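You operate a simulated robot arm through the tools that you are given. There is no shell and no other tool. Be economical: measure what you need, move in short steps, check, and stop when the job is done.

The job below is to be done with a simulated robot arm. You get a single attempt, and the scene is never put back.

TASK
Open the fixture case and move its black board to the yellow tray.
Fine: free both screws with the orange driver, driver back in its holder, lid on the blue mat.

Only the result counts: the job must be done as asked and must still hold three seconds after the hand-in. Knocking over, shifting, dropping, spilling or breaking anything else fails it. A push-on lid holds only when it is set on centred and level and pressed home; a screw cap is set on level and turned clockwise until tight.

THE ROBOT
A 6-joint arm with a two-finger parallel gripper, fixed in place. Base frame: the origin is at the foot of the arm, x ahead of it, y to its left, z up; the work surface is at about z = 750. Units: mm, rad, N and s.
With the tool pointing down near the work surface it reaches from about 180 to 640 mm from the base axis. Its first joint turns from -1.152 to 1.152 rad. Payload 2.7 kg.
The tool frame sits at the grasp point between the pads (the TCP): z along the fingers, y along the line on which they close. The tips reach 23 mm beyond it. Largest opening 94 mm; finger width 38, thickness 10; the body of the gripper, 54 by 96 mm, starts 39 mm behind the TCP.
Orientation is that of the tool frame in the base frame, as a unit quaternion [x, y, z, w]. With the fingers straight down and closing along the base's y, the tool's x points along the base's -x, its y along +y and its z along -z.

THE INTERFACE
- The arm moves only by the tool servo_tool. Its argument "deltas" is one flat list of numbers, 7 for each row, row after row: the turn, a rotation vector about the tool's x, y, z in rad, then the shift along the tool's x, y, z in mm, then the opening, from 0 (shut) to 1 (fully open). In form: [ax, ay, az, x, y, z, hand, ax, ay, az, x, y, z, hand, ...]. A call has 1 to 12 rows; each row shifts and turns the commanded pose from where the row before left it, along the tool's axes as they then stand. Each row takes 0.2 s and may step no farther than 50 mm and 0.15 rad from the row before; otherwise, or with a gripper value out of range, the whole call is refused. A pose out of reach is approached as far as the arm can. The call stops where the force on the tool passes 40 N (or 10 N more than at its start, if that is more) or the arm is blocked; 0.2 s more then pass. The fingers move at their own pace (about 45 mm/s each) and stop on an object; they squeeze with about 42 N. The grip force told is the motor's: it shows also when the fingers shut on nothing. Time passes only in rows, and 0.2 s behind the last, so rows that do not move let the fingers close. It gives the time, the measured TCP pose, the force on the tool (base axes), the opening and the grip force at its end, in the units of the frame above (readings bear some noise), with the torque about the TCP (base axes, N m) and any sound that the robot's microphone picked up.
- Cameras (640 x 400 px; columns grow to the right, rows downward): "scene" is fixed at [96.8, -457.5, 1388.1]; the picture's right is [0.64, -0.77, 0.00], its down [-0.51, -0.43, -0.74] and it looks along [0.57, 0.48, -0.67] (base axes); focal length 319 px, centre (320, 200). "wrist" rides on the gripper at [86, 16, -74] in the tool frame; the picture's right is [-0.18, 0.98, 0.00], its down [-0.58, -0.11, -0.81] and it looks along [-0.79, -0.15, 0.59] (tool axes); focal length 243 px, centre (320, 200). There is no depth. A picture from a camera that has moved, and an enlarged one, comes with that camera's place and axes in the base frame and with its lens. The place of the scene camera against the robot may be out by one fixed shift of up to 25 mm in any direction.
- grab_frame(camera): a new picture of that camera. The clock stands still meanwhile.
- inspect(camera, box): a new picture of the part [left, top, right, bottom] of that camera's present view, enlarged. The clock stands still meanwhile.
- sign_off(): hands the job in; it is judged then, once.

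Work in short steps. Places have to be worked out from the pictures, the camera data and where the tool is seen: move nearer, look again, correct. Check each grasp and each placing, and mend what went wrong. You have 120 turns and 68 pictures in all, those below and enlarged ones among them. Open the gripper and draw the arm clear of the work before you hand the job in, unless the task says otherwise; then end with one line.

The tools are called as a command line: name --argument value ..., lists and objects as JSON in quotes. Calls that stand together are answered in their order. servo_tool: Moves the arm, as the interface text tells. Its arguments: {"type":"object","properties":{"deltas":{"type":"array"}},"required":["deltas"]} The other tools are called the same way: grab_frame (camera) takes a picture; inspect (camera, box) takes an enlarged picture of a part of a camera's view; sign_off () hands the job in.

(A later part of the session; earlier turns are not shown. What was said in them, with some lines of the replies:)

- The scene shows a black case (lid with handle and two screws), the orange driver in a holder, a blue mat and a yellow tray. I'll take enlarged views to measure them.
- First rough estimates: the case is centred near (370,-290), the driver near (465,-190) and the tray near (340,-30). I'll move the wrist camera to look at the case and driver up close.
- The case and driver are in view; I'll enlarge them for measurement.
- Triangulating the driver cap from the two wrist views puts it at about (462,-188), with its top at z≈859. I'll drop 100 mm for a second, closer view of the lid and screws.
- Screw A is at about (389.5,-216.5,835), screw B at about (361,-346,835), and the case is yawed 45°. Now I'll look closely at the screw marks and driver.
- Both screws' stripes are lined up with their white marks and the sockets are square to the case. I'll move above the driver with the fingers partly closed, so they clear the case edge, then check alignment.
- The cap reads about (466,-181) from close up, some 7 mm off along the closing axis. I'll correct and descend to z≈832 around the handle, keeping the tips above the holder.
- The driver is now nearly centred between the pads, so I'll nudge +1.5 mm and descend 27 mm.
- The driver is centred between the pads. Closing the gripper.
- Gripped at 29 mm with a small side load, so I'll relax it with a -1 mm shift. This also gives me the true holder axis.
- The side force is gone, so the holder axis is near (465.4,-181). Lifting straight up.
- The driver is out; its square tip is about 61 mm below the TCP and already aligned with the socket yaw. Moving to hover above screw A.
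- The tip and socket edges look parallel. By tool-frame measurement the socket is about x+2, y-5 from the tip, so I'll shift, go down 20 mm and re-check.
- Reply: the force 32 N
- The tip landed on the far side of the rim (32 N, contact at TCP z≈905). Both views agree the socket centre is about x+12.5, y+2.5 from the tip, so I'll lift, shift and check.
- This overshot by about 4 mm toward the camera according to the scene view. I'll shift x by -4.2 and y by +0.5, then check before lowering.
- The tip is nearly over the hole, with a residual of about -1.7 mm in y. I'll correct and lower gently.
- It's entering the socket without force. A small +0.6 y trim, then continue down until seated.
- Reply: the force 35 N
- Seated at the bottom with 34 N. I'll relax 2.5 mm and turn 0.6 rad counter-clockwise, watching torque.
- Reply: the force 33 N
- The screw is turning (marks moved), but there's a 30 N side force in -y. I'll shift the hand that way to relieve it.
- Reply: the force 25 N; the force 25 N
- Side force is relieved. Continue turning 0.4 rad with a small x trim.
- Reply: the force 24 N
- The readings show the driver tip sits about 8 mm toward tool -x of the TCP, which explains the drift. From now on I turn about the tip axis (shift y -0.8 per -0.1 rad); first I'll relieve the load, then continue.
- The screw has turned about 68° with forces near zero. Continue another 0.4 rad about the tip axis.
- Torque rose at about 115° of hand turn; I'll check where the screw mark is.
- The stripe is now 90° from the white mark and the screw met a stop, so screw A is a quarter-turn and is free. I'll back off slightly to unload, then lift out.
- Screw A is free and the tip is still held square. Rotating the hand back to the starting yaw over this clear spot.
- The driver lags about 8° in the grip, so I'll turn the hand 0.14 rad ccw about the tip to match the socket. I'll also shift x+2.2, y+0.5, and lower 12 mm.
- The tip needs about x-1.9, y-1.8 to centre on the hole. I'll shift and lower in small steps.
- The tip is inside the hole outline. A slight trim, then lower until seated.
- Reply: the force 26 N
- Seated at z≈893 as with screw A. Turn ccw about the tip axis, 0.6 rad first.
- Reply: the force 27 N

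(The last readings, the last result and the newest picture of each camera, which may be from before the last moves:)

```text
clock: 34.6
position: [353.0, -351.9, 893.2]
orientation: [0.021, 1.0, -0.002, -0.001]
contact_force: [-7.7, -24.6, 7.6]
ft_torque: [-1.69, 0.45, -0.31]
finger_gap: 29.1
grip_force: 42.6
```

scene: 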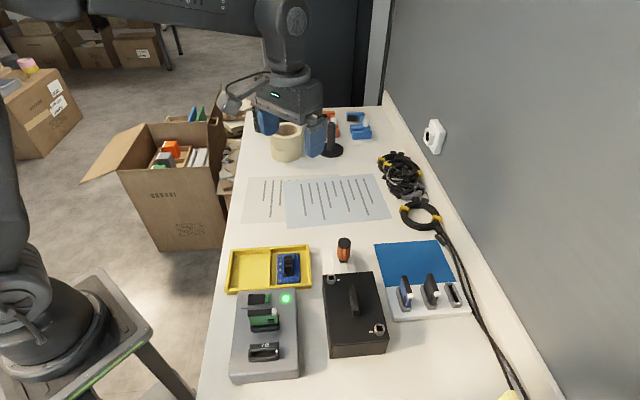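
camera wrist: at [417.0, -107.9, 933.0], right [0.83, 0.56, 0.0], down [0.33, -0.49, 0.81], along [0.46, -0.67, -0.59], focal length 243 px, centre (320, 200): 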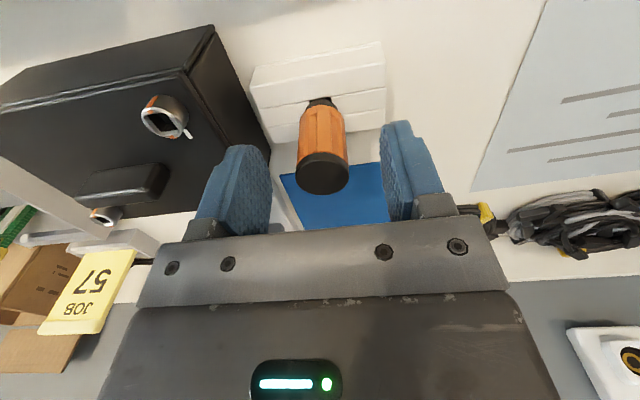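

Relieve the -y side load, then turn 0.5 more.

servo_tool --deltas '[0, 0, 0, 1.3, -4.3, 0, 0, 0, 0, 0, 0, 0, 0, 0]'

servo_tool --deltas '[0, 0, -0.1, 0, -0.8, 0, 0, 0, 0, -0.1, 0, -0.8, 0, 0, 0, 0, -0.1, 0, -0.8, 0, 0, 0, 0, -0.1, 0, -0.8, 0, 0, 0, 0, -0.1, 0, -0.8, 0, 0, 0, 0, 0, 0, 0, 0, 0]'

```text
clock: 35.2
position: [351.9, -351.5, 894.0]
orientation: [0.022, 1.0, 0.002, 0.0]
contact_force: [0.2, -6.2, 12.1]
ft_torque: [-0.43, -0.18, -0.05]
finger_gap: 28.6
grip_force: 41.7
```

```text
clock: 36.6
position: [351.8, -357.1, 891.9]
orientation: [-0.225, 0.974, 0.0, -0.001]
contact_force: [-0.3, -6.4, 7.2]
ft_torque: [-0.38, -0.12, -0.09]
finger_gap: 28.6
grip_force: 41.6
```

Yaw is now +26°, with low force. Continue 0.5 rad.

servo_tool --deltas '[0, 0, -0.1, 0.2, -1.2, 0, 0, 0, 0, -0.1, 0, -0.8, 0, 0, 0, 0, -0.1, 0, -0.8, 0, 0, 0, 0, -0.1, 0, -0.8, 0, 0, 0, 0, -0.1, 0, -0.8, 0, 0, 0, 0, 0, 0, 0, 0, 0]'

inspect --camera "wrist" --box '[270, 60, 390, 140]'

```text
clock: 38.0
position: [355.5, -362.7, 893.8]
orientation: [-0.461, 0.888, -0.002, 0.002]
contact_force: [10.4, -7.1, 1.1]
ft_torque: [-0.46, -0.68, -0.22]
finger_gap: 28.7
grip_force: 41.9
```

```text
5.00 times, centred on (330, 100) of wrist
camera zoom: at [292.8, -423.1, 967.6], right [-0.7, 0.72, 0.0], down [0.42, 0.41, 0.81], along [0.58, 0.56, -0.59], focal length 1213 px, centre (270, 700)
```

zoom: 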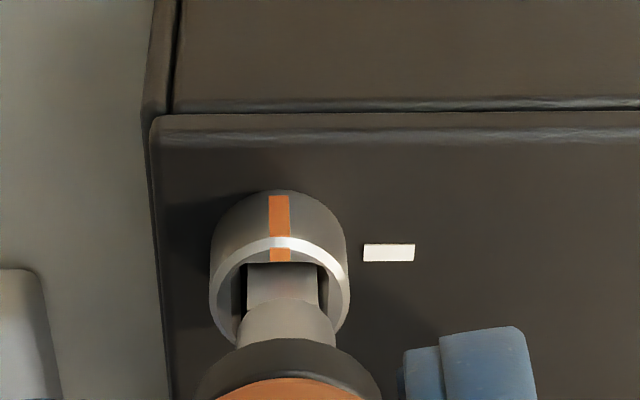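

The stripe is about 90° from its mark. I'll turn a bit further to be sure it reaches the stop.

servo_tool --deltas '[0, 0, -0.1, -0.8, -2.4, 0, 0, 0, 0, -0.1, 0, -0.8, 0, 0, 0, 0, -0.05, 0, -0.4, 0, 0, 0, 0, 0, 0, 0, 0, 0]'

inspect --camera "wrist" --box '[270, 60, 390, 140]'

```text
clock: 39.0
position: [359.4, -363.1, 894.3]
orientation: [-0.567, 0.823, -0.002, 0.0]
contact_force: [12.1, -7.3, 1.8]
ft_torque: [-0.45, -0.77, -0.32]
finger_gap: 29.0
grip_force: 42.6
```

```text
5.00 times, centred on (330, 100) of wrist
camera zoom: at [313.6, -437.6, 967.1], right [-0.85, 0.52, 0.0], down [0.31, 0.51, 0.81], along [0.42, 0.69, -0.59], focal length 1213 px, centre (270, 700)
```

zoom: 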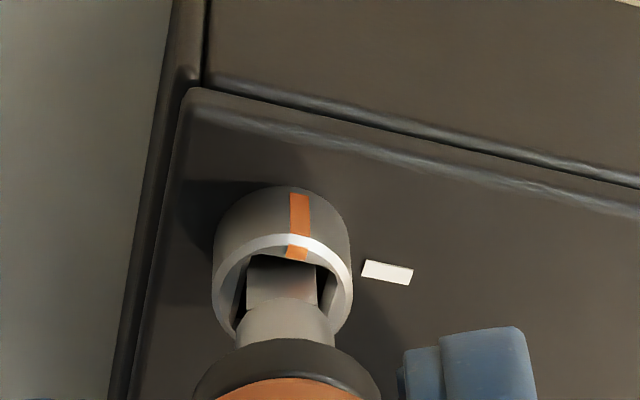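

Screw B stopped at 90° as well (the stripe no longer follows the hand). Unload and lift out.

servo_tool --deltas '[0, 0, 0.15, 0, 1.2, 0, 0, 0, 0, 0, 0.1, -2.4, 0, 0, 0, 0, 0, 0, 0, -10, 0, 0, 0, 0, 0, 0, -15, 0, 0, 0, 0, 0, 0, -15, 0, 0, 0, 0, 0, 0, 0, 0]'

inspect --camera "scene" --box '[310, 220, 430, 370]'

inspect --camera "wrist" --box '[240, 50, 400, 150]'

```text
clock: 40.4
position: [359.7, -363.6, 932.5]
orientation: [-0.503, 0.864, 0.001, 0.0]
contact_force: [1.4, 0.4, -0.6]
ft_torque: [0.0, -0.06, 0.0]
finger_gap: 28.7
grip_force: 42.7
```

```text
2.67 times, centred on (370, 295) of scene
camera zoom: at [96.8, -457.5, 1388.1], right [0.64, -0.77, 0.0], down [-0.51, -0.43, -0.74], along [0.57, 0.48, -0.67], focal length 850 px, centre (187, -53)
```

zoom: 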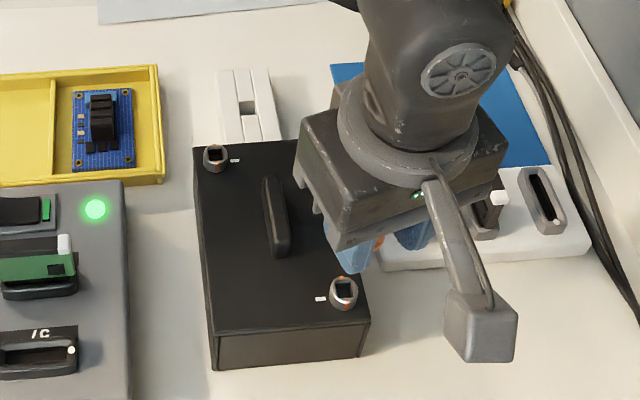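

```text
4.00 times, centred on (320, 100) of wrist
camera zoom: at [303.4, -430.8, 1006.3], right [-0.76, 0.65, 0.0], down [0.38, 0.45, 0.81], along [0.52, 0.62, -0.59], focal length 970 px, centre (320, 600)
```

zoom: 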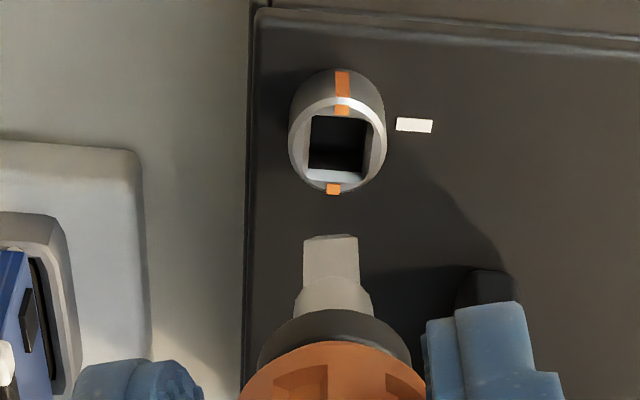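

Both screws are free. Now rotate back to yaw ≈-37° (compensating the slip in grip) while rising.

servo_tool --deltas '[0, 0, 0.1417, 0, 0, -3, 0, 0, 0, 0.1417, 0, 0, -3, 0, 0, 0, 0.1417, 0, 0, -3, 0, 0, 0, 0.1417, 0, 0, -3, 0, 0, 0, 0.1417, 0, 0, -3, 0, 0, 0, 0.1417, 0, 0, -3, 0, 0, 0, 0.1417, 0, 0, -3, 0, 0, 0, 0.1417, 0, 0, -3, 0, 0, 0, 0.1417, 0, 0, 0, 0, 0, 0, 0.1417, 0, 0, 0, 0, 0, 0, 0.1417, 0, 0, 0, 0, 0, 0, 0.1417, 0, 0, 0, 0]'

servo_tool --deltas '[0, 0, 0, 5.1, 41.7, 0, 0, 0, 0, 0, 5.1, 41.7, 0, 0, 0, 0, 0, 5.1, 41.7, 0, 0, 0, 0, 0, 5.1, 41.7, 0, 0, 0, 0, 0, 5.1, 41.6, 0, 0, 0, 0, 0, 0, 0, 0, 0]'

inspect --camera "wrist" --box '[240, 40, 400, 140]'

```text
clock: 43.0
position: [359.1, -362.9, 957.0]
orientation: [0.319, 0.948, 0.0, -0.001]
contact_force: [-0.7, 0.3, -0.6]
ft_torque: [0.01, 0.0, 0.01]
finger_gap: 28.5
grip_force: 42.0
```

```text
clock: 44.4
position: [465.7, -179.3, 957.7]
orientation: [0.318, 0.948, -0.001, 0.0]
contact_force: [1.0, 0.1, -1.5]
ft_torque: [0.02, 0.01, 0.0]
finger_gap: 28.4
grip_force: 41.8
```

```text
4.00 times, centred on (320, 90) of wrist
camera zoom: at [407.2, -114.7, 1031.4], right [0.74, 0.67, 0.0], down [0.4, -0.44, 0.81], along [0.54, -0.6, -0.59], focal length 970 px, centre (320, 640)
```

zoom: 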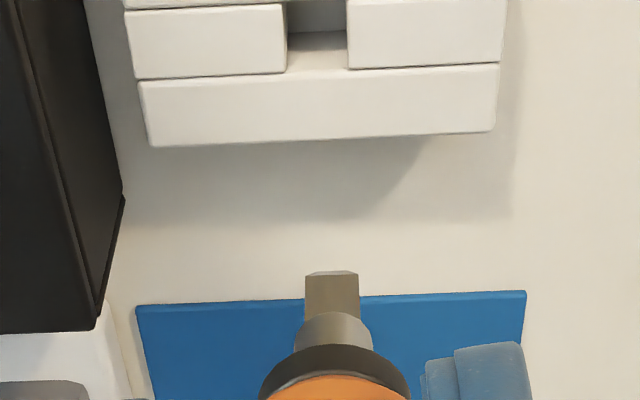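

The driver's edges look parallel with the holder. Descend to TCP z≈875, with the tip above the holder, and look.

servo_tool --deltas '[0, 0, 0, -0.4, -1.4, 40, 0, 0, 0, 0, 0, 0, 30, 0, 0, 0, 0, 0, 0, 12, 0, 0, 0, 0, 0, 0, 0, 0]'

inspect --camera "wrist" --box '[240, 50, 400, 150]'

inspect --camera "scene" --box '[320, 225, 370, 275]'

```text
clock: 45.4
position: [464.5, -183.0, 875.4]
orientation: [0.318, 0.948, 0.0, 0.0]
contact_force: [-0.4, 0.4, -1.6]
ft_torque: [0.02, 0.01, 0.0]
finger_gap: 28.4
grip_force: 42.2
```

```text
4.00 times, centred on (320, 100) of wrist
camera zoom: at [405.8, -116.7, 949.9], right [0.74, 0.67, 0.0], down [0.4, -0.44, 0.81], along [0.54, -0.6, -0.59], focal length 970 px, centre (320, 600)
```

zoom: 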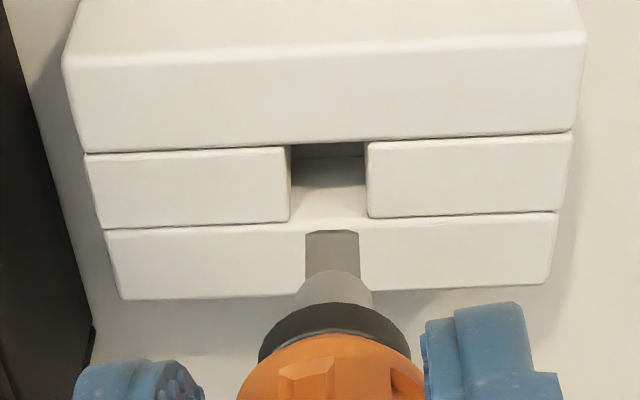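

```text
8.00 times, centred on (345, 250) of scene
camera zoom: at [96.8, -457.5, 1388.1], right [0.64, -0.77, 0.0], down [-0.51, -0.43, -0.74], along [0.57, 0.48, -0.67], focal length 2549 px, centre (120, -200)
```

zoom: 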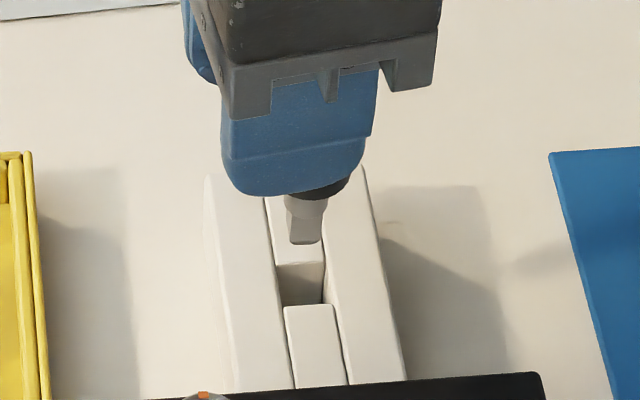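

The hole centre is right under the tip with ample clearance. Lowering in to the original grasp height.

servo_tool --deltas '[0, 0, 0, 0, 0, 8, 0, 0, 0, 0, 0, 0, 8, 0, 0, 0, 0, 0, 0, 6, 0, 0, 0, 0, 0, 0, 6, 0, 0, 0, 0, 0, 0, 0, 0]'

inspect --camera "scene" --box '[320, 225, 370, 275]'

```text
clock: 46.6
position: [462.6, -183.8, 847.4]
orientation: [0.317, 0.948, 0.001, 0.0]
contact_force: [-0.1, -0.4, -1.0]
ft_torque: [-0.01, 0.02, -0.01]
finger_gap: 28.7
grip_force: 41.7
```

```text
8.00 times, centred on (345, 250) of scene
camera zoom: at [96.8, -457.5, 1388.1], right [0.64, -0.77, 0.0], down [-0.51, -0.43, -0.74], along [0.57, 0.48, -0.67], focal length 2549 px, centre (120, -200)
```

zoom: 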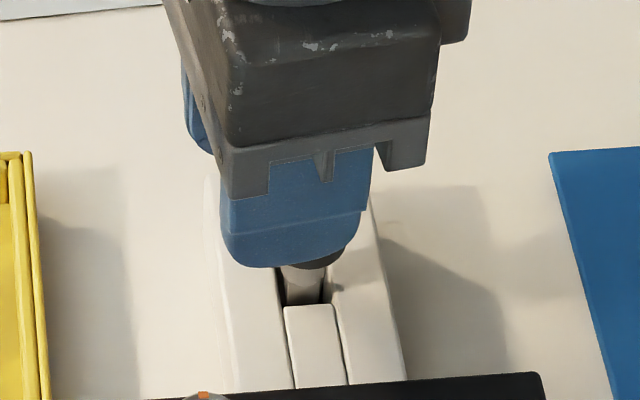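

The tip is in the hole with no force. Lowering the rest of the way in small steps.

servo_tool --deltas '[0, 0, 0, 0, 0, 5, 0, 0, 0, 0, 0, 0, 5, 0, 0, 0, 0, 0, 0, 3, 0, 0, 0, 0, 0, 0, 1.5, 0, 0, 0, 0, 0, 0, 0, 0]'

```text
clock: 47.8
position: [462.9, -183.3, 832.2]
orientation: [0.318, 0.948, 0.0, 0.001]
contact_force: [0.1, -0.6, -1.4]
ft_torque: [0.01, 0.03, -0.01]
finger_gap: 28.7
grip_force: 41.6
```

servo_tool --deltas '[0, 0, 0, 0, 0, 1, 0, 0, 0, 0, 0, 0, 1, 0, 0, 0, 0, 0, 0, 0, 0]'

```text
clock: 48.6
position: [464.6, -182.4, 830.2]
orientation: [0.317, 0.948, 0.0, 0.001]
contact_force: [-1.9, 0.9, 5.8]
ft_torque: [-0.05, 0.05, 0.01]
finger_gap: 28.4
grip_force: 41.9
```

Seated (light contact). Open to about 58 mm and rise straight up.

servo_tool --deltas '[0, 0, 0, 0, 0, 0, 0.5, 0, 0, 0, 0, 0, 0, 0.6, 0, 0, 0, 0, 0, 0, 0.6, 0, 0, 0, 0, 0, -20, 0.6, 0, 0, 0, 0, 0, -40, 0.6, 0, 0, 0, 0, 0, -40, 0.6, 0, 0, 0, 0, 0, -20, 0.6, 0, 0, 0, 0, 0, 0, 0.6]'

grab_frame --camera "wrist"

inspect --camera "scene" --box '[300, 200, 480, 370]'

```text
clock: 50.4
position: [462.8, -183.3, 950.5]
orientation: [0.317, 0.948, 0.0, 0.0]
contact_force: [0.6, 0.0, 0.9]
ft_torque: [0.0, 0.0, 0.02]
finger_gap: 56.2
grip_force: 0.1
```

```text
19 pictures are left
camera wrist: at [404.4, -118.1, 1024.6], right [0.74, 0.67, 0.0], down [0.4, -0.44, 0.81], along [0.54, -0.6, -0.59], focal length 243 px, centre (320, 200)
```

wrist: 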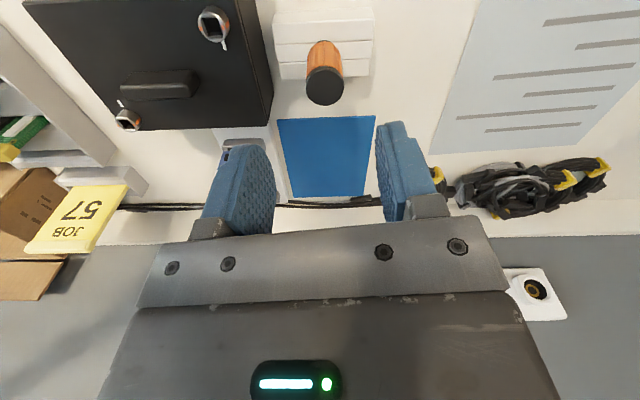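

```text
2.35 times, centred on (390, 285) of scene
camera zoom: at [96.7, -457.5, 1388.1], right [0.64, -0.77, 0.0], down [-0.51, -0.43, -0.74], along [0.57, 0.48, -0.67], focal length 750 px, centre (155, 0)
```

zoom: 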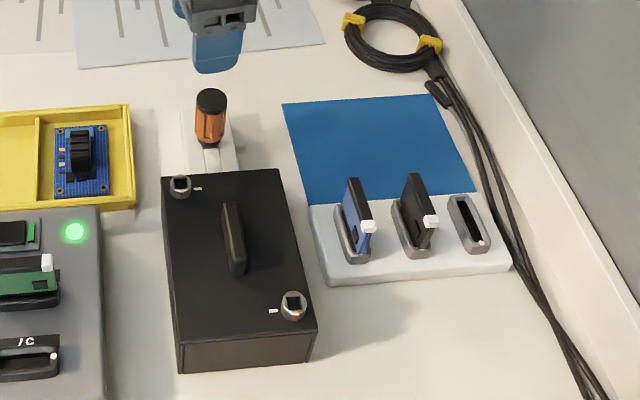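

The driver stands in its holder again. Next is the lid handle, which runs along the case's long axis near (376,-284); I'll yaw the hand to +45° and go above it.

servo_tool --deltas '[0, 0, -0.1431, 0, 0, 0, 0.6, 0, 0, -0.1431, 0, 0, 0, 0.6, 0, 0, -0.1431, 0, 0, 0, 0.6, 0, 0, -0.1431, 0, 0, 0, 0.6, 0, 0, -0.1431, 0, 0, 0, 0.6, 0, 0, -0.1431, 0, 0, 0, 0.6, 0, 0, -0.1431, 0, 0, 0, 0.6, 0, 0, -0.1431, 0, 0, 0, 0.6, 0, 0, -0.1431, 0, 0, 0, 0.6, 0, 0, -0.1431, 0, 0, 0, 0.6, 0, 0, 0, 0, 0, 0, 0.6]'

servo_tool --deltas '[0, 0, 0, 44.2, -3.3, 0, 0.6, 0, 0, 0, 44.2, -3.3, 0, 0.6, 0, 0, 0, 44.2, -3.2, 0, 0.6, 0, 0, 0, 0, 0, 40, 0.6, 0, 0, 0, 0, 0, 10, 0.6, 0, 0, 0, 0, 0, 0, 0.6]'

grab_frame --camera "wrist"

```text
clock: 52.8
position: [463.3, -182.1, 951.0]
orientation: [-0.383, 0.924, 0.0, 0.0]
contact_force: [0.2, -0.1, -0.5]
ft_torque: [-0.02, -0.01, 0.01]
finger_gap: 56.2
grip_force: 0.1
```

```text
clock: 54.2
position: [377.0, -284.0, 899.1]
orientation: [-0.383, 0.924, 0.0, 0.0]
contact_force: [0.3, 1.2, 1.0]
ft_torque: [0.0, 0.02, 0.0]
finger_gap: 56.2
grip_force: 0.2
```

```text
17 pictures are left
camera wrist: at [305.7, -333.7, 973.0], right [-0.56, 0.83, 0.0], down [0.49, 0.33, 0.81], along [0.67, 0.46, -0.59], focal length 243 px, centre (320, 200)
```

wrist: 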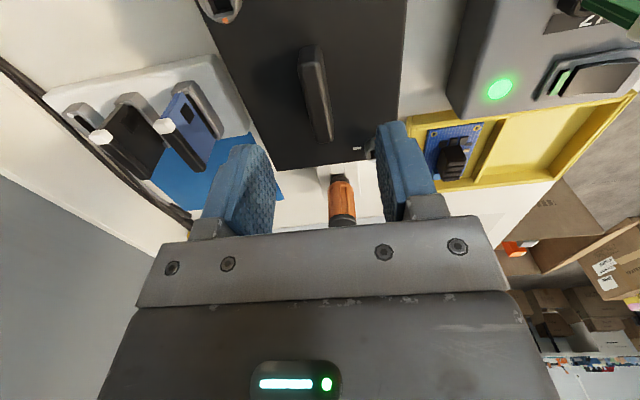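

The handle is aligned with the hand, centred about 5–10 mm toward tool +x. I'll shift and descend to z≈854, with tips just above the lid.

servo_tool --deltas '[0, 0, 0, 5, 0.9, 15, 0.6, 0, 0, 0, 0, 0, 15, 0.6, 0, 0, 0, 0, 0, 10, 0.6, 0, 0, 0, 0, 0, 5, 0.6, 0, 0, 0, 0, 0, 0, 0.6]'

inspect --camera "scene" --box '[310, 230, 430, 350]'

```text
clock: 55.4
position: [372.7, -286.2, 855.3]
orientation: [-0.382, 0.924, 0.0, -0.001]
contact_force: [-0.1, -0.2, 0.6]
ft_torque: [-0.02, 0.0, -0.03]
finger_gap: 56.7
grip_force: 0.0
```

```text
3.33 times, centred on (370, 290) of scene
camera zoom: at [96.8, -457.5, 1388.1], right [0.64, -0.77, 0.0], down [-0.51, -0.43, -0.74], along [0.57, 0.48, -0.67], focal length 1062 px, centre (153, -100)
```

zoom: 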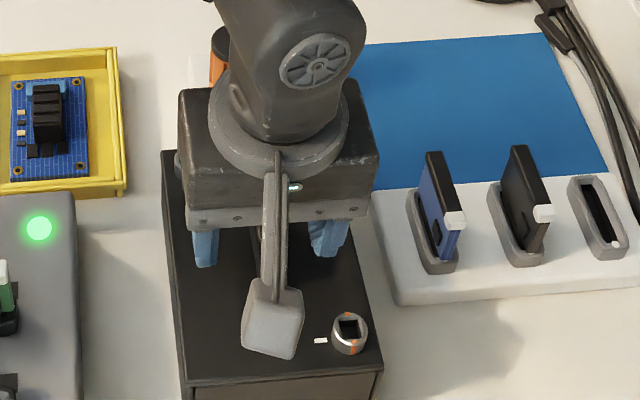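

Fingers straddle the handle. Lower 4 mm more and close.

servo_tool --deltas '[0, 0, 0, 0, 0, 2, 0.6, 0, 0, 0, 0, 0, 2, 0.6, 0, 0, 0, 0, 0, 0, 0.3, 0, 0, 0, 0, 0, 0, 0, 0, 0, 0, 0, 0, 0, 0, 0, 0, 0, 0, 0, 0, 0]'

```text
clock: 56.8
position: [374.0, -287.2, 852.0]
orientation: [-0.382, 0.924, -0.003, 0.001]
contact_force: [8.3, -10.3, 3.2]
ft_torque: [-0.39, -0.23, -0.01]
finger_gap: 13.3
grip_force: 42.0
```

Handle gripped (13.3 mm). Relieving the 13 N side load before lifting.

servo_tool --deltas '[0, 0, 0, 0, -2.5, 0, 0, 0, 0, 0, 0, 0, 0, 0]'

```text
clock: 57.4
position: [373.9, -288.6, 851.8]
orientation: [-0.382, 0.924, 0.0, 0.0]
contact_force: [4.0, -3.6, 6.2]
ft_torque: [0.15, -0.28, 0.03]
finger_gap: 13.1
grip_force: 41.1
```

Now lift slowly and observe whether the lid comes off.

servo_tool --deltas '[0, 0, 0, 0, -0.8, -3, 0, 0, 0, 0, 0, 0, -5, 0, 0, 0, 0, 0, 0, -8, 0, 0, 0, 0, 0, 0, -10, 0, 0, 0, 0, 0, 0, 0, 0]'

inspect --camera "scene" --box '[300, 220, 480, 370]'

```text
clock: 58.6
position: [374.7, -288.5, 879.5]
orientation: [-0.383, 0.924, 0.0, 0.001]
contact_force: [-0.6, -0.3, -1.0]
ft_torque: [-0.04, 0.01, -0.02]
finger_gap: 13.1
grip_force: 42.0
```

```text
2.67 times, centred on (390, 295) of scene
camera zoom: at [96.8, -457.5, 1388.1], right [0.64, -0.77, 0.0], down [-0.51, -0.43, -0.74], along [0.57, 0.48, -0.67], focal length 850 px, centre (133, -53)
```

zoom: 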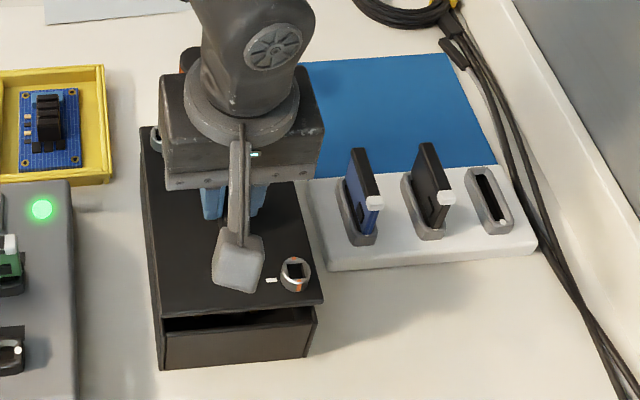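

The lid lifts cleanly. The mat (centre about (600,-311)) lies at the edge of my reach, so I'll set the lid back and regrip nearer the handle's tool +x end. With the lid turned 90° its centre then lies further out than the hand.

servo_tool --deltas '[0, 0, 0, 0, 0, 10, 0, 0, 0, 0, 0, 0, 8, 0, 0, 0, 0, 0, 0, 4, 0, 0, 0, 0, 0, 0, 2, 0, 0, 0, 0, 0, 0, 1, 0, 0, 0, 0, 0, 0, 1, 0, 0, 0, 0, 0, 0, 0, 0]'

```text
clock: 60.2
position: [375.2, -289.2, 850.1]
orientation: [-0.382, 0.924, 0.0, 0.0]
contact_force: [0.2, -0.3, -1.0]
ft_torque: [0.02, 0.0, -0.03]
finger_gap: 13.0
grip_force: 42.8
```

servo_tool --deltas '[0, 0, 0, 0, 0, 1, 0, 0, 0, 0, 0, 0, 1, 0, 0, 0, 0, 0, 0, 0, 0]'

```text
clock: 61.0
position: [375.4, -289.6, 851.4]
orientation: [-0.382, 0.924, -0.001, 0.0]
contact_force: [-5.8, 6.2, 24.9]
ft_torque: [0.11, 0.25, 0.0]
finger_gap: 13.0
grip_force: 42.1
```

Seated. Open, shift +18 mm in tool x, and regrip.

servo_tool --deltas '[0, 0, 0, 0, 0, -1.5, 0.3, 0, 0, 0, 0, 0, 0, 0.4, 0, 0, 0, 6, 0.8, 0, 0.4, 0, 0, 0, 12, 0, 0, 0.4, 0, 0, 0, 0, 0, 0, 0.4]'

inspect --camera "wrist" --box '[160, 0, 480, 200]'

```text
clock: 62.2
position: [360.8, -301.2, 850.0]
orientation: [-0.383, 0.924, 0.0, 0.0]
contact_force: [-0.2, 0.2, -0.4]
ft_torque: [0.02, 0.0, 0.0]
finger_gap: 37.5
grip_force: 0.0
```

```text
2.00 times, centred on (320, 100) of wrist
camera zoom: at [289.6, -350.4, 924.6], right [-0.56, 0.83, 0.0], down [0.49, 0.33, 0.81], along [0.67, 0.46, -0.59], focal length 485 px, centre (320, 400)
```

zoom: 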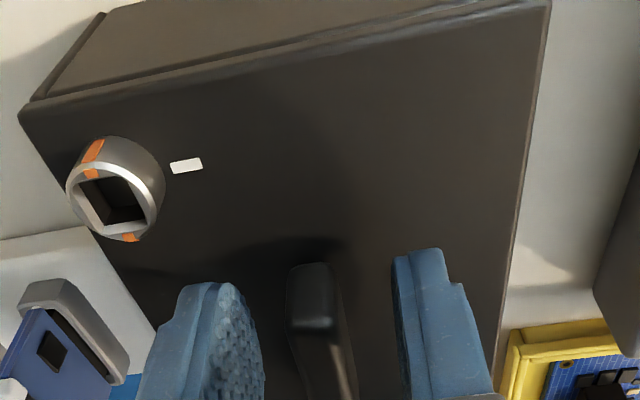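

The handle end is at about x+13 with 30+ mm in the pads. Closing.

servo_tool --deltas '[0, 0, 0, 0, 0, 0, 0.2, 0, 0, 0, 0, 0, 0, 0, 0, 0, 0, 0, 0, 0, 0, 0, 0, 0, 0, 0, 0, 0]'

```text
clock: 63.2
position: [361.3, -300.9, 851.1]
orientation: [-0.383, 0.924, 0.0, 0.0]
contact_force: [1.1, -1.4, 0.2]
ft_torque: [-0.01, -0.02, -0.03]
finger_gap: 13.0
grip_force: 41.5
```

Lift the lid to z≈936.

servo_tool --deltas '[0, 0, 0, 0, 0, -3, 0, 0, 0, 0, 0, 0, -6, 0, 0, 0, 0, 0, 0, -10, 0, 0, 0, 0, 0, 0, -20, 0, 0, 0, 0, 0, 0, -25, 0, 0, 0, 0, 0, 0, -25, 0, 0, 0, 0, 0, 0, 0, 0]'

grab_frame --camera "scene"

```text
clock: 64.8
position: [361.6, -299.5, 940.7]
orientation: [-0.382, 0.924, 0.0, 0.0]
contact_force: [-0.3, -0.6, -1.8]
ft_torque: [-0.01, 0.04, 0.01]
finger_gap: 13.0
grip_force: 42.2
```

```text
13 pictures are left
```

scene: 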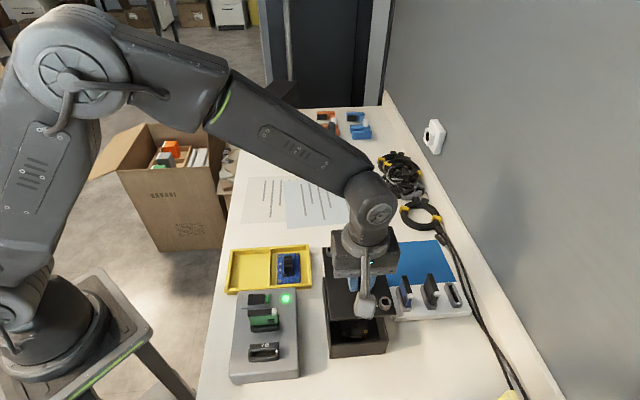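

The lid is held level. Rotate 90° clockwise, then move toward the mat at height.

servo_tool --deltas '[0, 0, 0.1428, 0, 0, 0, 0, 0, 0, 0.1428, 0, 0, 0, 0, 0, 0, 0.1428, 0, 0, 0, 0, 0, 0, 0.1428, 0, 0, 0, 0, 0, 0, 0.1428, 0, 0, 0, 0, 0, 0, 0.1428, 0, 0, 0, 0, 0, 0, 0.1428, 0, 0, 0, 0, 0, 0, 0.1428, 0, 0, 0, 0, 0, 0, 0.1428, 0, 0, 0, 0, 0, 0, 0.1428, 0, 0, 0, 0, 0, 0, 0.1428, 0, 0, 0, 0]'

servo_tool --deltas '[0, 0, 0, -29.6, 31.5, 0, 0, 0, 0, 0, -29.6, 31.5, 0, 0, 0, 0, 0, -29.6, 31.5, 0, 0, 0, 0, 0, -29.6, 31.5, 0, 0, 0, 0, 0, 0, 0, 0, 0]'

```text
clock: 67.2
position: [361.3, -300.5, 939.1]
orientation: [0.385, 0.923, 0.0, 0.0]
contact_force: [0.1, -0.1, -0.4]
ft_torque: [0.02, 0.05, 0.01]
finger_gap: 13.1
grip_force: 41.8
```

```text
clock: 68.4
position: [534.8, -294.5, 941.1]
orientation: [0.383, 0.924, 0.001, -0.001]
contact_force: [-0.9, -0.9, -1.2]
ft_torque: [0.03, 0.03, -0.03]
finger_gap: 12.9
grip_force: 41.7
```

servo_tool --deltas '[0, 0, 0, -14.4, 15.8, 0, 0, 0, 0, 0, -14.4, 15.8, 0, 0, 0, 0, 0, 0, 0, 0, 0]'

grab_frame --camera "wrist"

```text
clock: 69.2
position: [568.0, -292.9, 939.1]
orientation: [0.383, 0.924, 0.0, 0.0]
contact_force: [0.5, 0.4, -0.7]
ft_torque: [-0.01, 0.02, 0.0]
finger_gap: 13.2
grip_force: 42.2
out of reach, approached as far as the arm can: row 2
```

```text
12 pictures are left
camera wrist: at [519.4, -220.3, 1013.4], right [0.83, 0.56, 0.0], down [0.33, -0.49, 0.81], along [0.46, -0.67, -0.59], focal length 243 px, centre (320, 200)
```

wrist: 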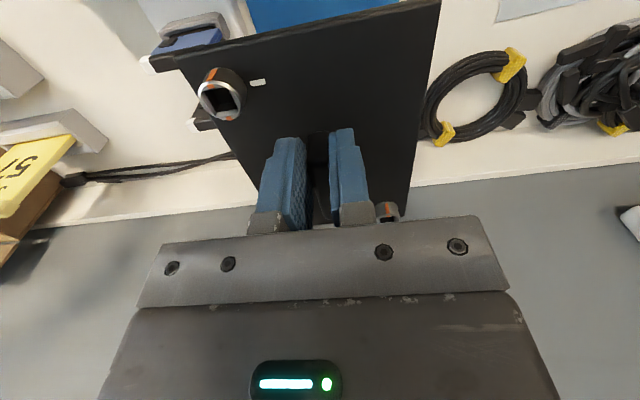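

The arm is at its reach limit at (568,-293) with the lid over the mat; its near edge may overhang about 5 mm. Lower partway (clear of the rack cards by ~20 mm) with +3 mm toward the mat's centre line.

servo_tool --deltas '[0, 0, 0, 0, 3, 25, 0, 0, 0, 0, 0, 0, 25, 0, 0, 0, 0, 0, 0, 25, 0, 0, 0, 0, 0, 0, 20, 0, 0, 0, 0, 0, 0, 0, 0]'

inspect --camera "scene" --box '[320, 200, 500, 340]'

```text
clock: 70.4
position: [569.7, -291.6, 843.7]
orientation: [0.383, 0.924, -0.001, -0.001]
contact_force: [-0.4, -0.6, -1.6]
ft_torque: [0.02, 0.03, -0.01]
finger_gap: 13.2
grip_force: 42.0
```

```text
2.86 times, centred on (410, 270) of scene
camera zoom: at [96.8, -457.5, 1388.1], right [0.64, -0.77, 0.0], down [-0.51, -0.43, -0.74], along [0.57, 0.48, -0.67], focal length 910 px, centre (63, 0)
```

zoom: 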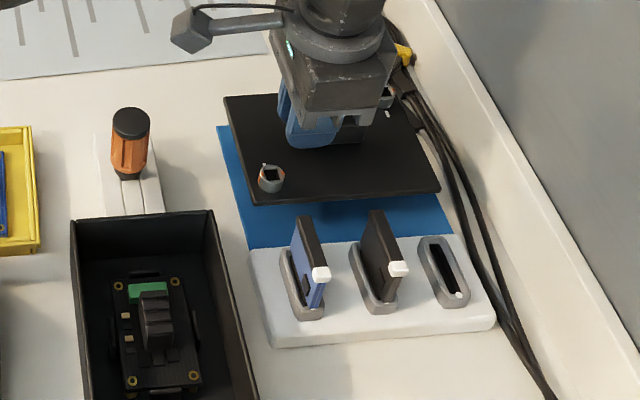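

The scene view puts the lid's -e1 edge right at the mat's edge beside the rack, so I'll shift +9 mm along tool y and lower further; the small overhang on the near side I'll fix by nudging afterwards.

servo_tool --deltas '[0, 0, 0, 2, 9, 0, 0, 0, 0, 0, 0, 0, 20, 0, 0, 0, 0, 0, 0, 15, 0, 0, 0, 0, 0, 0, 0, 0]'

inspect --camera "scene" --box '[320, 200, 500, 340]'

```text
clock: 71.4
position: [573.1, -284.4, 809.4]
orientation: [0.382, 0.924, 0.0, 0.0]
contact_force: [0.5, 0.1, -0.1]
ft_torque: [-0.03, -0.01, -0.02]
finger_gap: 12.9
grip_force: 42.0
```

```text
2.86 times, centred on (410, 270) of scene
camera zoom: at [96.8, -457.5, 1388.1], right [0.64, -0.77, 0.0], down [-0.51, -0.43, -0.74], along [0.57, 0.48, -0.67], focal length 910 px, centre (63, 0)
```

zoom: 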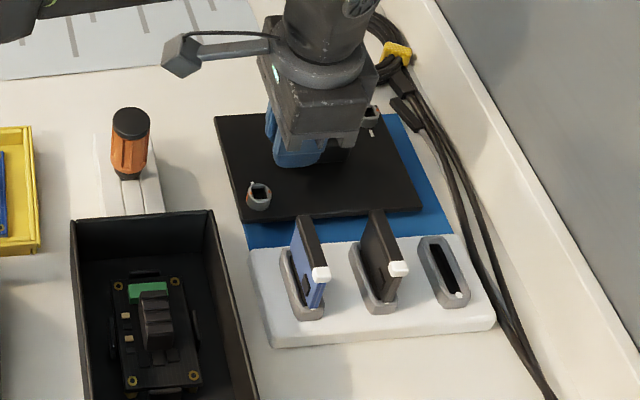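

Good in e1. Now lower until contact with the mat.

servo_tool --deltas '[0, 0, 0, 0, 0, 10, 0, 0, 0, 0, 0, 0, 6, 0, 0, 0, 0, 0, 0, 3, 0, 0, 0, 0, 0, 0, 2, 0, 0, 0, 0, 0, 0, 2, 0, 0, 0, 0, 0, 0, 2, 0, 0, 0, 0, 0, 0, 2, 0, 0, 0, 0, 0, 0, 2, 0, 0, 0, 0, 0, 0, 2, 0, 0, 0, 0, 0, 0, 2, 0]'

```text
clock: 72.2
position: [574.2, -285.9, 798.8]
orientation: [0.381, 0.924, -0.002, 0.008]
contact_force: [0.8, -0.3, 2.4]
ft_torque: [0.05, 0.15, -0.01]
finger_gap: 12.7
grip_force: 41.6
stopped in row 4: the force on the tool passed its limit at 43 N (the readings are from after the stop); the commanded pose is now the measured one
```

Contact at z≈799 (underside of the lid/screws rests on the mat). Take a look before releasing.

inspect --camera "scene" --box '[370, 220, 470, 300]'

```text
5.00 times, centred on (420, 260) of scene
camera zoom: at [96.7, -457.5, 1388.2], right [0.64, -0.77, 0.0], down [-0.51, -0.43, -0.74], along [0.57, 0.48, -0.67], focal length 1593 px, centre (-180, -100)
```

zoom: 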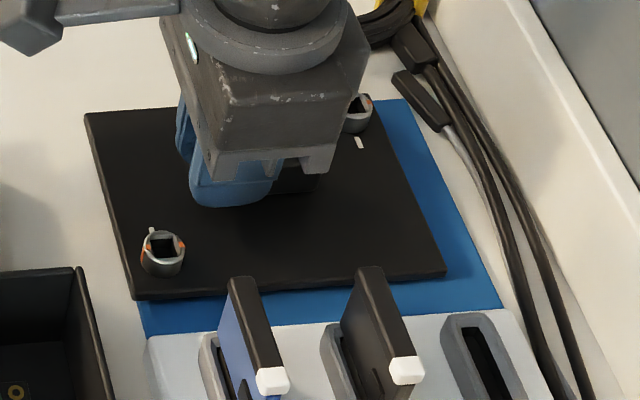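

The lid is on the mat with a few mm overhang at the near side. Release, raise, then nudge it outward by the handle end.

servo_tool --deltas '[0, 0, 0, 0, 0, 0, 0.2, 0, 0, 0, 0, 0, 0, 0.25, 0, 0, 0, 0, 0, 0, 0.3, 0, 0, 0, 0, 0, -15, 0.3, 0, 0, 0, 0, 0, -15, 0.3, 0, 0, 0, 0, 0, -20, 0.3, 0, 0, 0, 30, 0, 0, 0.3, 0, 0, 0, 20, 0, 0, 0.3, 0, 0, 0, 0, 0, 0, 0.3]'

inspect --camera "wrist" --box '[140, 0, 540, 250]'

```text
clock: 74.2
position: [538.4, -248.6, 848.2]
orientation: [0.382, 0.924, -0.001, 0.008]
contact_force: [-1.2, -0.9, -0.1]
ft_torque: [-0.01, -0.01, -0.01]
finger_gap: 28.2
grip_force: 0.1
```

```text
1.60 times, centred on (340, 125) of wrist
camera zoom: at [489.6, -175.9, 920.0], right [0.82, 0.57, 0.01], down [0.32, -0.48, 0.81], along [0.46, -0.67, -0.58], focal length 388 px, centre (288, 320)
```

zoom: 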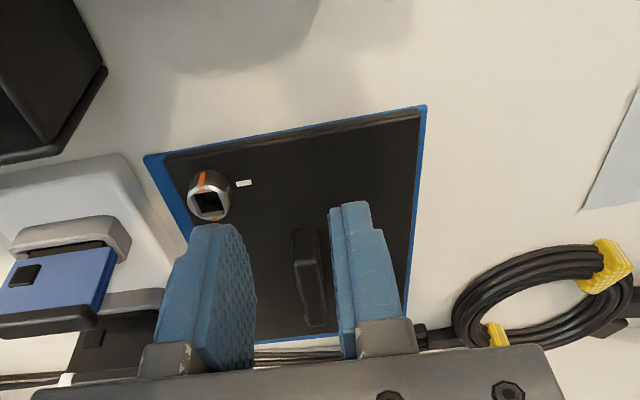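

The top view shows the lid lying inside the mat's outline, with blue visible along the near and both long sides. Next the board: rise, correct the 1° tilt, move over the open case and yaw to +45°.

servo_tool --deltas '[0.004, 0.0156, 0, 0, 0, -42, 0.45, 0, 0, 0, 0, 0, -40, 0.45, 0, 0, 0, 22.3, -35.1, 0, 0.45, 0, 0, 0, 22.3, -35.1, 0, 0.45, 0, 0, 0, 22.3, -35.1, 0, 0.45, 0, 0, 0, 22.3, -35.1, 0, 0.45]'

servo_tool --deltas '[0, 0, -0.1428, 0, 0, 0, 0.45, 0, 0, -0.1428, 0, 0, 0, 0.45, 0, 0, -0.1428, 0, 0, 0, 0.45, 0, 0, -0.1428, 0, 0, 0, 0.45, 0, 0, -0.1428, 0, 0, 0, 0.45, 0, 0, -0.1428, 0, 0, 0, 0.45, 0, 0, -0.1428, 0, 0, 0, 0.45, 0, 0, -0.1428, 0, 0, 0, 0.45, 0, 0, -0.1428, 0, 0, 0, 0.45, 0, 0, -0.1428, 0, 0, 0, 0.45, 0, 0, -0.1428, 0, 0, 0, 0.45, 0, 0, 0, 0, 0, 0, 0.45]'

inspect --camera "wrist" --box '[200, 0, 440, 150]'

```text
clock: 75.6
position: [375.6, -286.5, 932.0]
orientation: [0.382, 0.924, 0.0, -0.001]
contact_force: [-0.5, -0.3, -0.5]
ft_torque: [0.0, 0.01, -0.01]
finger_gap: 42.1
grip_force: 0.1
```

```text
clock: 78.2
position: [375.8, -286.2, 929.4]
orientation: [-0.384, 0.923, 0.001, 0.0]
contact_force: [0.5, -0.2, -0.8]
ft_torque: [0.0, 0.02, 0.0]
finger_gap: 42.3
grip_force: 0.1
```

```text
2.67 times, centred on (320, 75) of wrist
camera zoom: at [304.5, -335.3, 1003.2], right [-0.57, 0.82, 0.0], down [0.49, 0.33, 0.81], along [0.66, 0.46, -0.59], focal length 647 px, centre (320, 533)
```

zoom: 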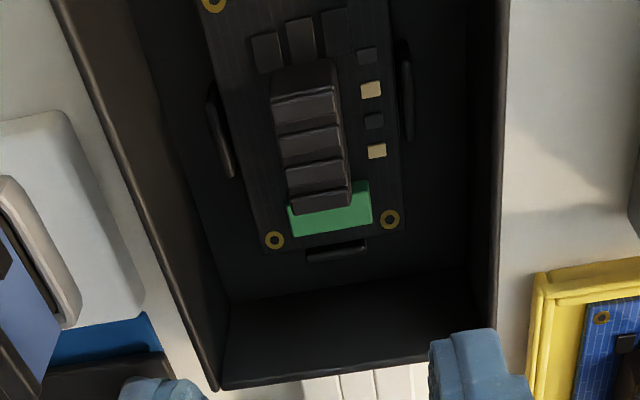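

The black board sits in the case between small ribs, with a block about 20 mm wide on it near (376±1,-284), offset y≈-4. I'll descend partway with that correction and look.

servo_tool --deltas '[0, 0, 0, 0, -4, 40, 0.45, 0, 0, 0, 0, 0, 40, 0.45, 0, 0, 0, 0, 0, 15, 0.45, 0, 0, 0, 0, 0, 0, 0.45]'

inspect --camera "wrist" --box '[180, 0, 460, 175]'

```text
clock: 79.2
position: [380.0, -287.6, 835.9]
orientation: [-0.383, 0.924, 0.001, 0.0]
contact_force: [-1.0, 0.5, -0.5]
ft_torque: [0.0, 0.03, 0.02]
finger_gap: 42.3
grip_force: 0.1
```

```text
2.29 times, centred on (320, 88) of wrist
camera zoom: at [309.1, -337.9, 909.5], right [-0.57, 0.82, 0.0], down [0.49, 0.33, 0.81], along [0.66, 0.46, -0.59], focal length 555 px, centre (320, 457)
```

zoom: 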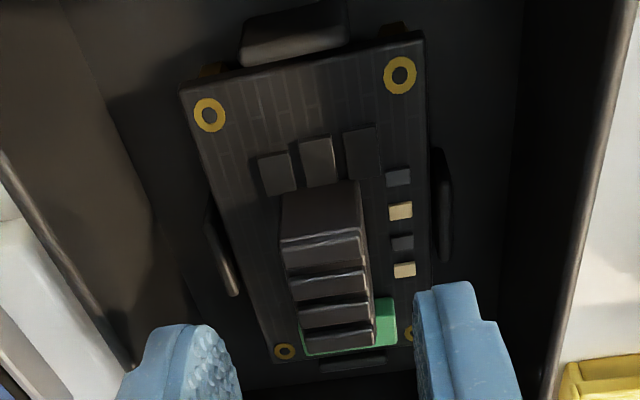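

The block spans z≈768–790, centred at x-5, y+1.3 from the TCP. Descend to z≈797 (tips ~6 mm above the board) and close.

servo_tool --deltas '[0, 0, 0, -5, 1.3, 10, 0.45, 0, 0, 0, 0, 0, 15, 0.45, 0, 0, 0, 0, 0, 10, 0.45, 0, 0, 0, 0, 0, 4, 0.45, 0, 0, 0, 0, 0, 0, 0.45]'

servo_tool --deltas '[0, 0, 0, 0, 0, 0, 0.2, 0, 0, 0, 0, 0, 0, 0.1, 0, 0, 0, 0, 0, 0, 0, 0, 0, 0, 0, 0, 0, 0]'

```text
clock: 80.4
position: [383.7, -284.4, 797.3]
orientation: [-0.383, 0.924, -0.002, 0.001]
contact_force: [-3.2, 6.5, 30.2]
ft_torque: [-0.63, -0.43, -0.04]
finger_gap: 39.1
grip_force: 0.1
```

```text
clock: 81.4
position: [380.8, -284.1, 796.3]
orientation: [-0.384, 0.924, 0.001, -0.001]
contact_force: [-0.8, -0.6, 19.8]
ft_torque: [-0.06, -0.08, 0.02]
finger_gap: 19.5
grip_force: 42.2
```

Block gripped (19.5 mm), with fingertips lightly pressing the board. Lift gently.

servo_tool --deltas '[0, 0, 0, 0, 0, -3, 0, 0, 0, 0, 0, 0, -5, 0, 0, 0, 0, 0, 0, -10, 0, 0, 0, 0, 0, 0, -20, 0, 0, 0, 0, 0, 0, -30, 0, 0, 0, 0, 0, 0, -30, 0, 0, 0, 0, 0, 0, 0, 0]'

grab_frame --camera "scene"

```text
clock: 83.0
position: [381.7, -285.4, 893.8]
orientation: [-0.383, 0.924, 0.0, -0.001]
contact_force: [-0.4, -0.9, -0.8]
ft_torque: [-0.01, 0.01, 0.02]
finger_gap: 19.3
grip_force: 41.5
```

```text
5 pictures are left
```

scene: 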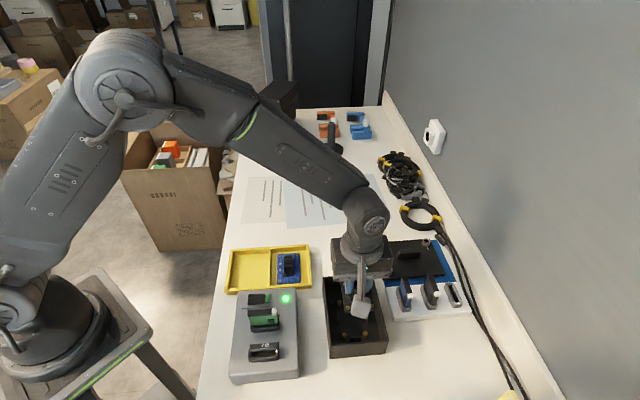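

The board is held. The tray's empty compartment is centred about (328,-23) with matching orientation. Rise and carry it there at height.

servo_tool --deltas '[0, 0, 0, 0, 0, -40, 0, 0, 0, 0, -24.5, 37.2, 0, 0, 0, 0, 0, -24.5, 37.2, 0, 0, 0, 0, 0, -24.5, 37.2, 0, 0, 0, 0, 0, -24.5, 37.2, 0, 0, 0, 0, 0, -24.5, 37.2, 0, 0, 0, 0, 0, -24.5, 37.2, 0, 0, 0, 0, 0, 0, 0, 0, 0, 0, 0, 0, 0, 0, 40, 0, 0, 0, 0, 0, 0, 0, 0]'

grab_frame --camera "wrist"

```text
clock: 85.2
position: [328.1, -23.5, 895.9]
orientation: [-0.383, 0.924, 0.001, -0.001]
contact_force: [-0.5, 0.3, -1.2]
ft_torque: [0.05, -0.01, 0.01]
finger_gap: 19.2
grip_force: 41.8
```

```text
4 pictures are left
camera wrist: at [256.3, -72.3, 969.0], right [-0.57, 0.82, 0.0], down [0.49, 0.33, 0.81], along [0.66, 0.46, -0.59], focal length 243 px, centre (320, 200)
```

wrist: 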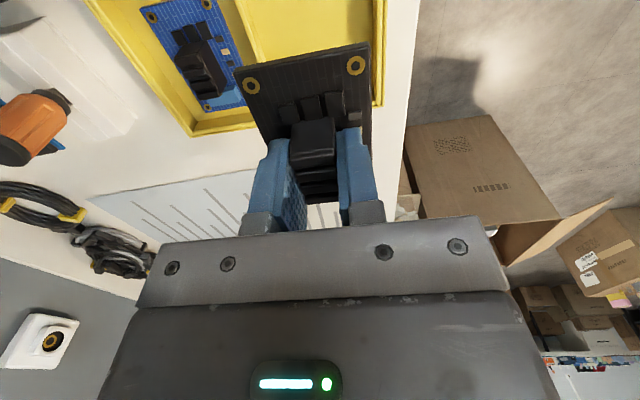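

The board is held straight and the compartment centre reads about (323,-27), so I'll shift 5 mm in tool x and descend, then lower slowly to contact.

servo_tool --deltas '[0, 0, 0, 5, 0, 30, 0, 0, 0, 0, 0, 0, 35, 0, 0, 0, 0, 0, 0, 20, 0, 0, 0, 0, 0, 0, 10, 0, 0, 0, 0, 0, 0, 0, 0]'

inspect --camera "scene" --box '[210, 220, 350, 320]'

```text
clock: 86.4
position: [323.5, -25.8, 800.0]
orientation: [-0.383, 0.924, 0.001, 0.0]
contact_force: [0.2, -0.8, -0.7]
ft_torque: [0.01, 0.01, -0.02]
finger_gap: 19.2
grip_force: 42.0
```

```text
4.00 times, centred on (280, 270) of scene
camera zoom: at [96.8, -457.5, 1388.1], right [0.64, -0.77, 0.0], down [-0.51, -0.43, -0.74], along [0.57, 0.48, -0.67], focal length 1274 px, centre (480, -80)
```

zoom: 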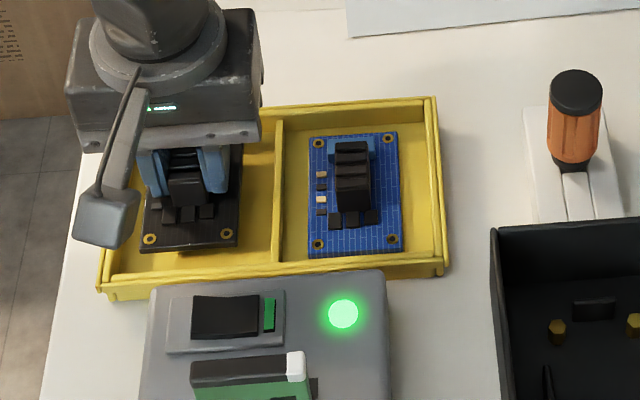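

The board is well inside the compartment. Lower slowly to contact.

servo_tool --deltas '[0, 0, 0, 0, 0, 5, 0, 0, 0, 0, 0, 0, 4, 0, 0, 0, 0, 0, 0, 2, 0, 0, 0, 0, 0, 0, 2, 0, 0, 0, 0, 0, 0, 1, 0, 0, 0, 0, 0, 0, 0, 0]'

```text
clock: 87.8
position: [322.6, -26.6, 786.1]
orientation: [-0.383, 0.924, 0.001, -0.001]
contact_force: [-0.5, 0.0, -1.1]
ft_torque: [-0.02, 0.01, 0.03]
finger_gap: 19.3
grip_force: 42.3
```

servo_tool --deltas '[0, 0, 0, 0, 0, 1, 0, 0, 0, 0, 0, 0, 1, 0, 0, 0, 0, 0, 0, 1, 0, 0, 0, 0, 0, 0, 0, 0]'

```text
clock: 88.8
position: [323.0, -26.7, 785.1]
orientation: [-0.382, 0.924, 0.001, -0.001]
contact_force: [-1.5, -0.6, 8.8]
ft_torque: [-0.07, -0.01, 0.01]
finger_gap: 19.4
grip_force: 41.3
stopped in row 4: the force on the tool passed its limit at 42 N (the readings are from after the stop); the commanded pose is now the measured one
```

The board is down in the tray. Open modestly and rise straight up.

servo_tool --deltas '[0, 0, 0, 0, 0, -0.5, 0.3, 0, 0, 0, 0, 0, 0, 0.4, 0, 0, 0, 0, 0, 0, 0.42, 0, 0, 0, 0, 0, -10, 0.42, 0, 0, 0, 0, 0, -30, 0.42, 0, 0, 0, 0, 0, -45, 0.42, 0, 0, 0, 0, 0, -45, 0.42, 0, 0, 0, 0, 0, -45, 0.42, 0, 0, 0, 0, 0, -30, 0.42, 0, 0, 0, 0, 0, 0, 0.42]'

inspect --camera "scene" --box '[210, 200, 490, 380]'

```text
clock: 91.0
position: [322.1, -26.0, 988.3]
orientation: [-0.382, 0.924, 0.001, -0.001]
contact_force: [0.5, -0.1, 0.1]
ft_torque: [0.01, -0.02, 0.01]
finger_gap: 39.4
grip_force: 0.0
```

```text
2.22 times, centred on (350, 290) of scene
camera zoom: at [96.7, -457.5, 1388.1], right [0.64, -0.77, 0.0], down [-0.51, -0.43, -0.74], along [0.57, 0.48, -0.67], focal length 708 px, centre (253, 0)
```

zoom: 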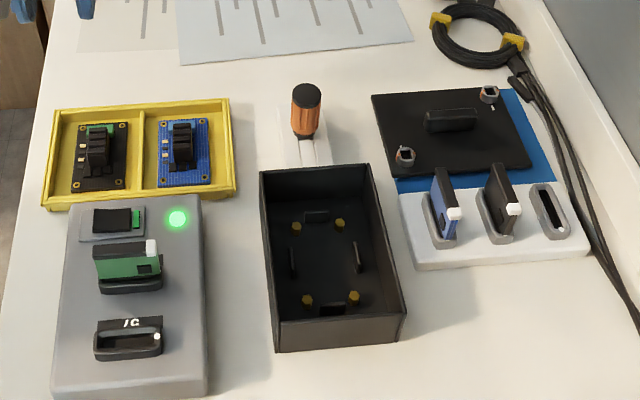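

Board is in the tray, lid rests on the mat, driver is in its holder and nothing else has moved. Open the gripper fully, rise clear, and hand in.

servo_tool --deltas '[0, 0, 0, 0, 0, -40, 1, 0, 0, 0, 0, 0, -40, 1, 0, 0, 0, 0, 0, 0, 1, 0, 0, 0, 0, 0, 0, 1]'

sign_off

```text
clock: 92.0
position: [322.6, -24.4, 1068.9]
orientation: [-0.383, 0.924, 0.002, 0.0]
contact_force: [-0.5, 0.0, 1.0]
ft_torque: [0.01, 0.01, 0.01]
finger_gap: 94.4
grip_force: 0.0
```

```text
The job is handed in.
```

The job is handed in: both screws are free, the driver is back in its holder, the lid is on the blue mat (one corner sits right at the mat's edge), and the black board is in the yellow tray.
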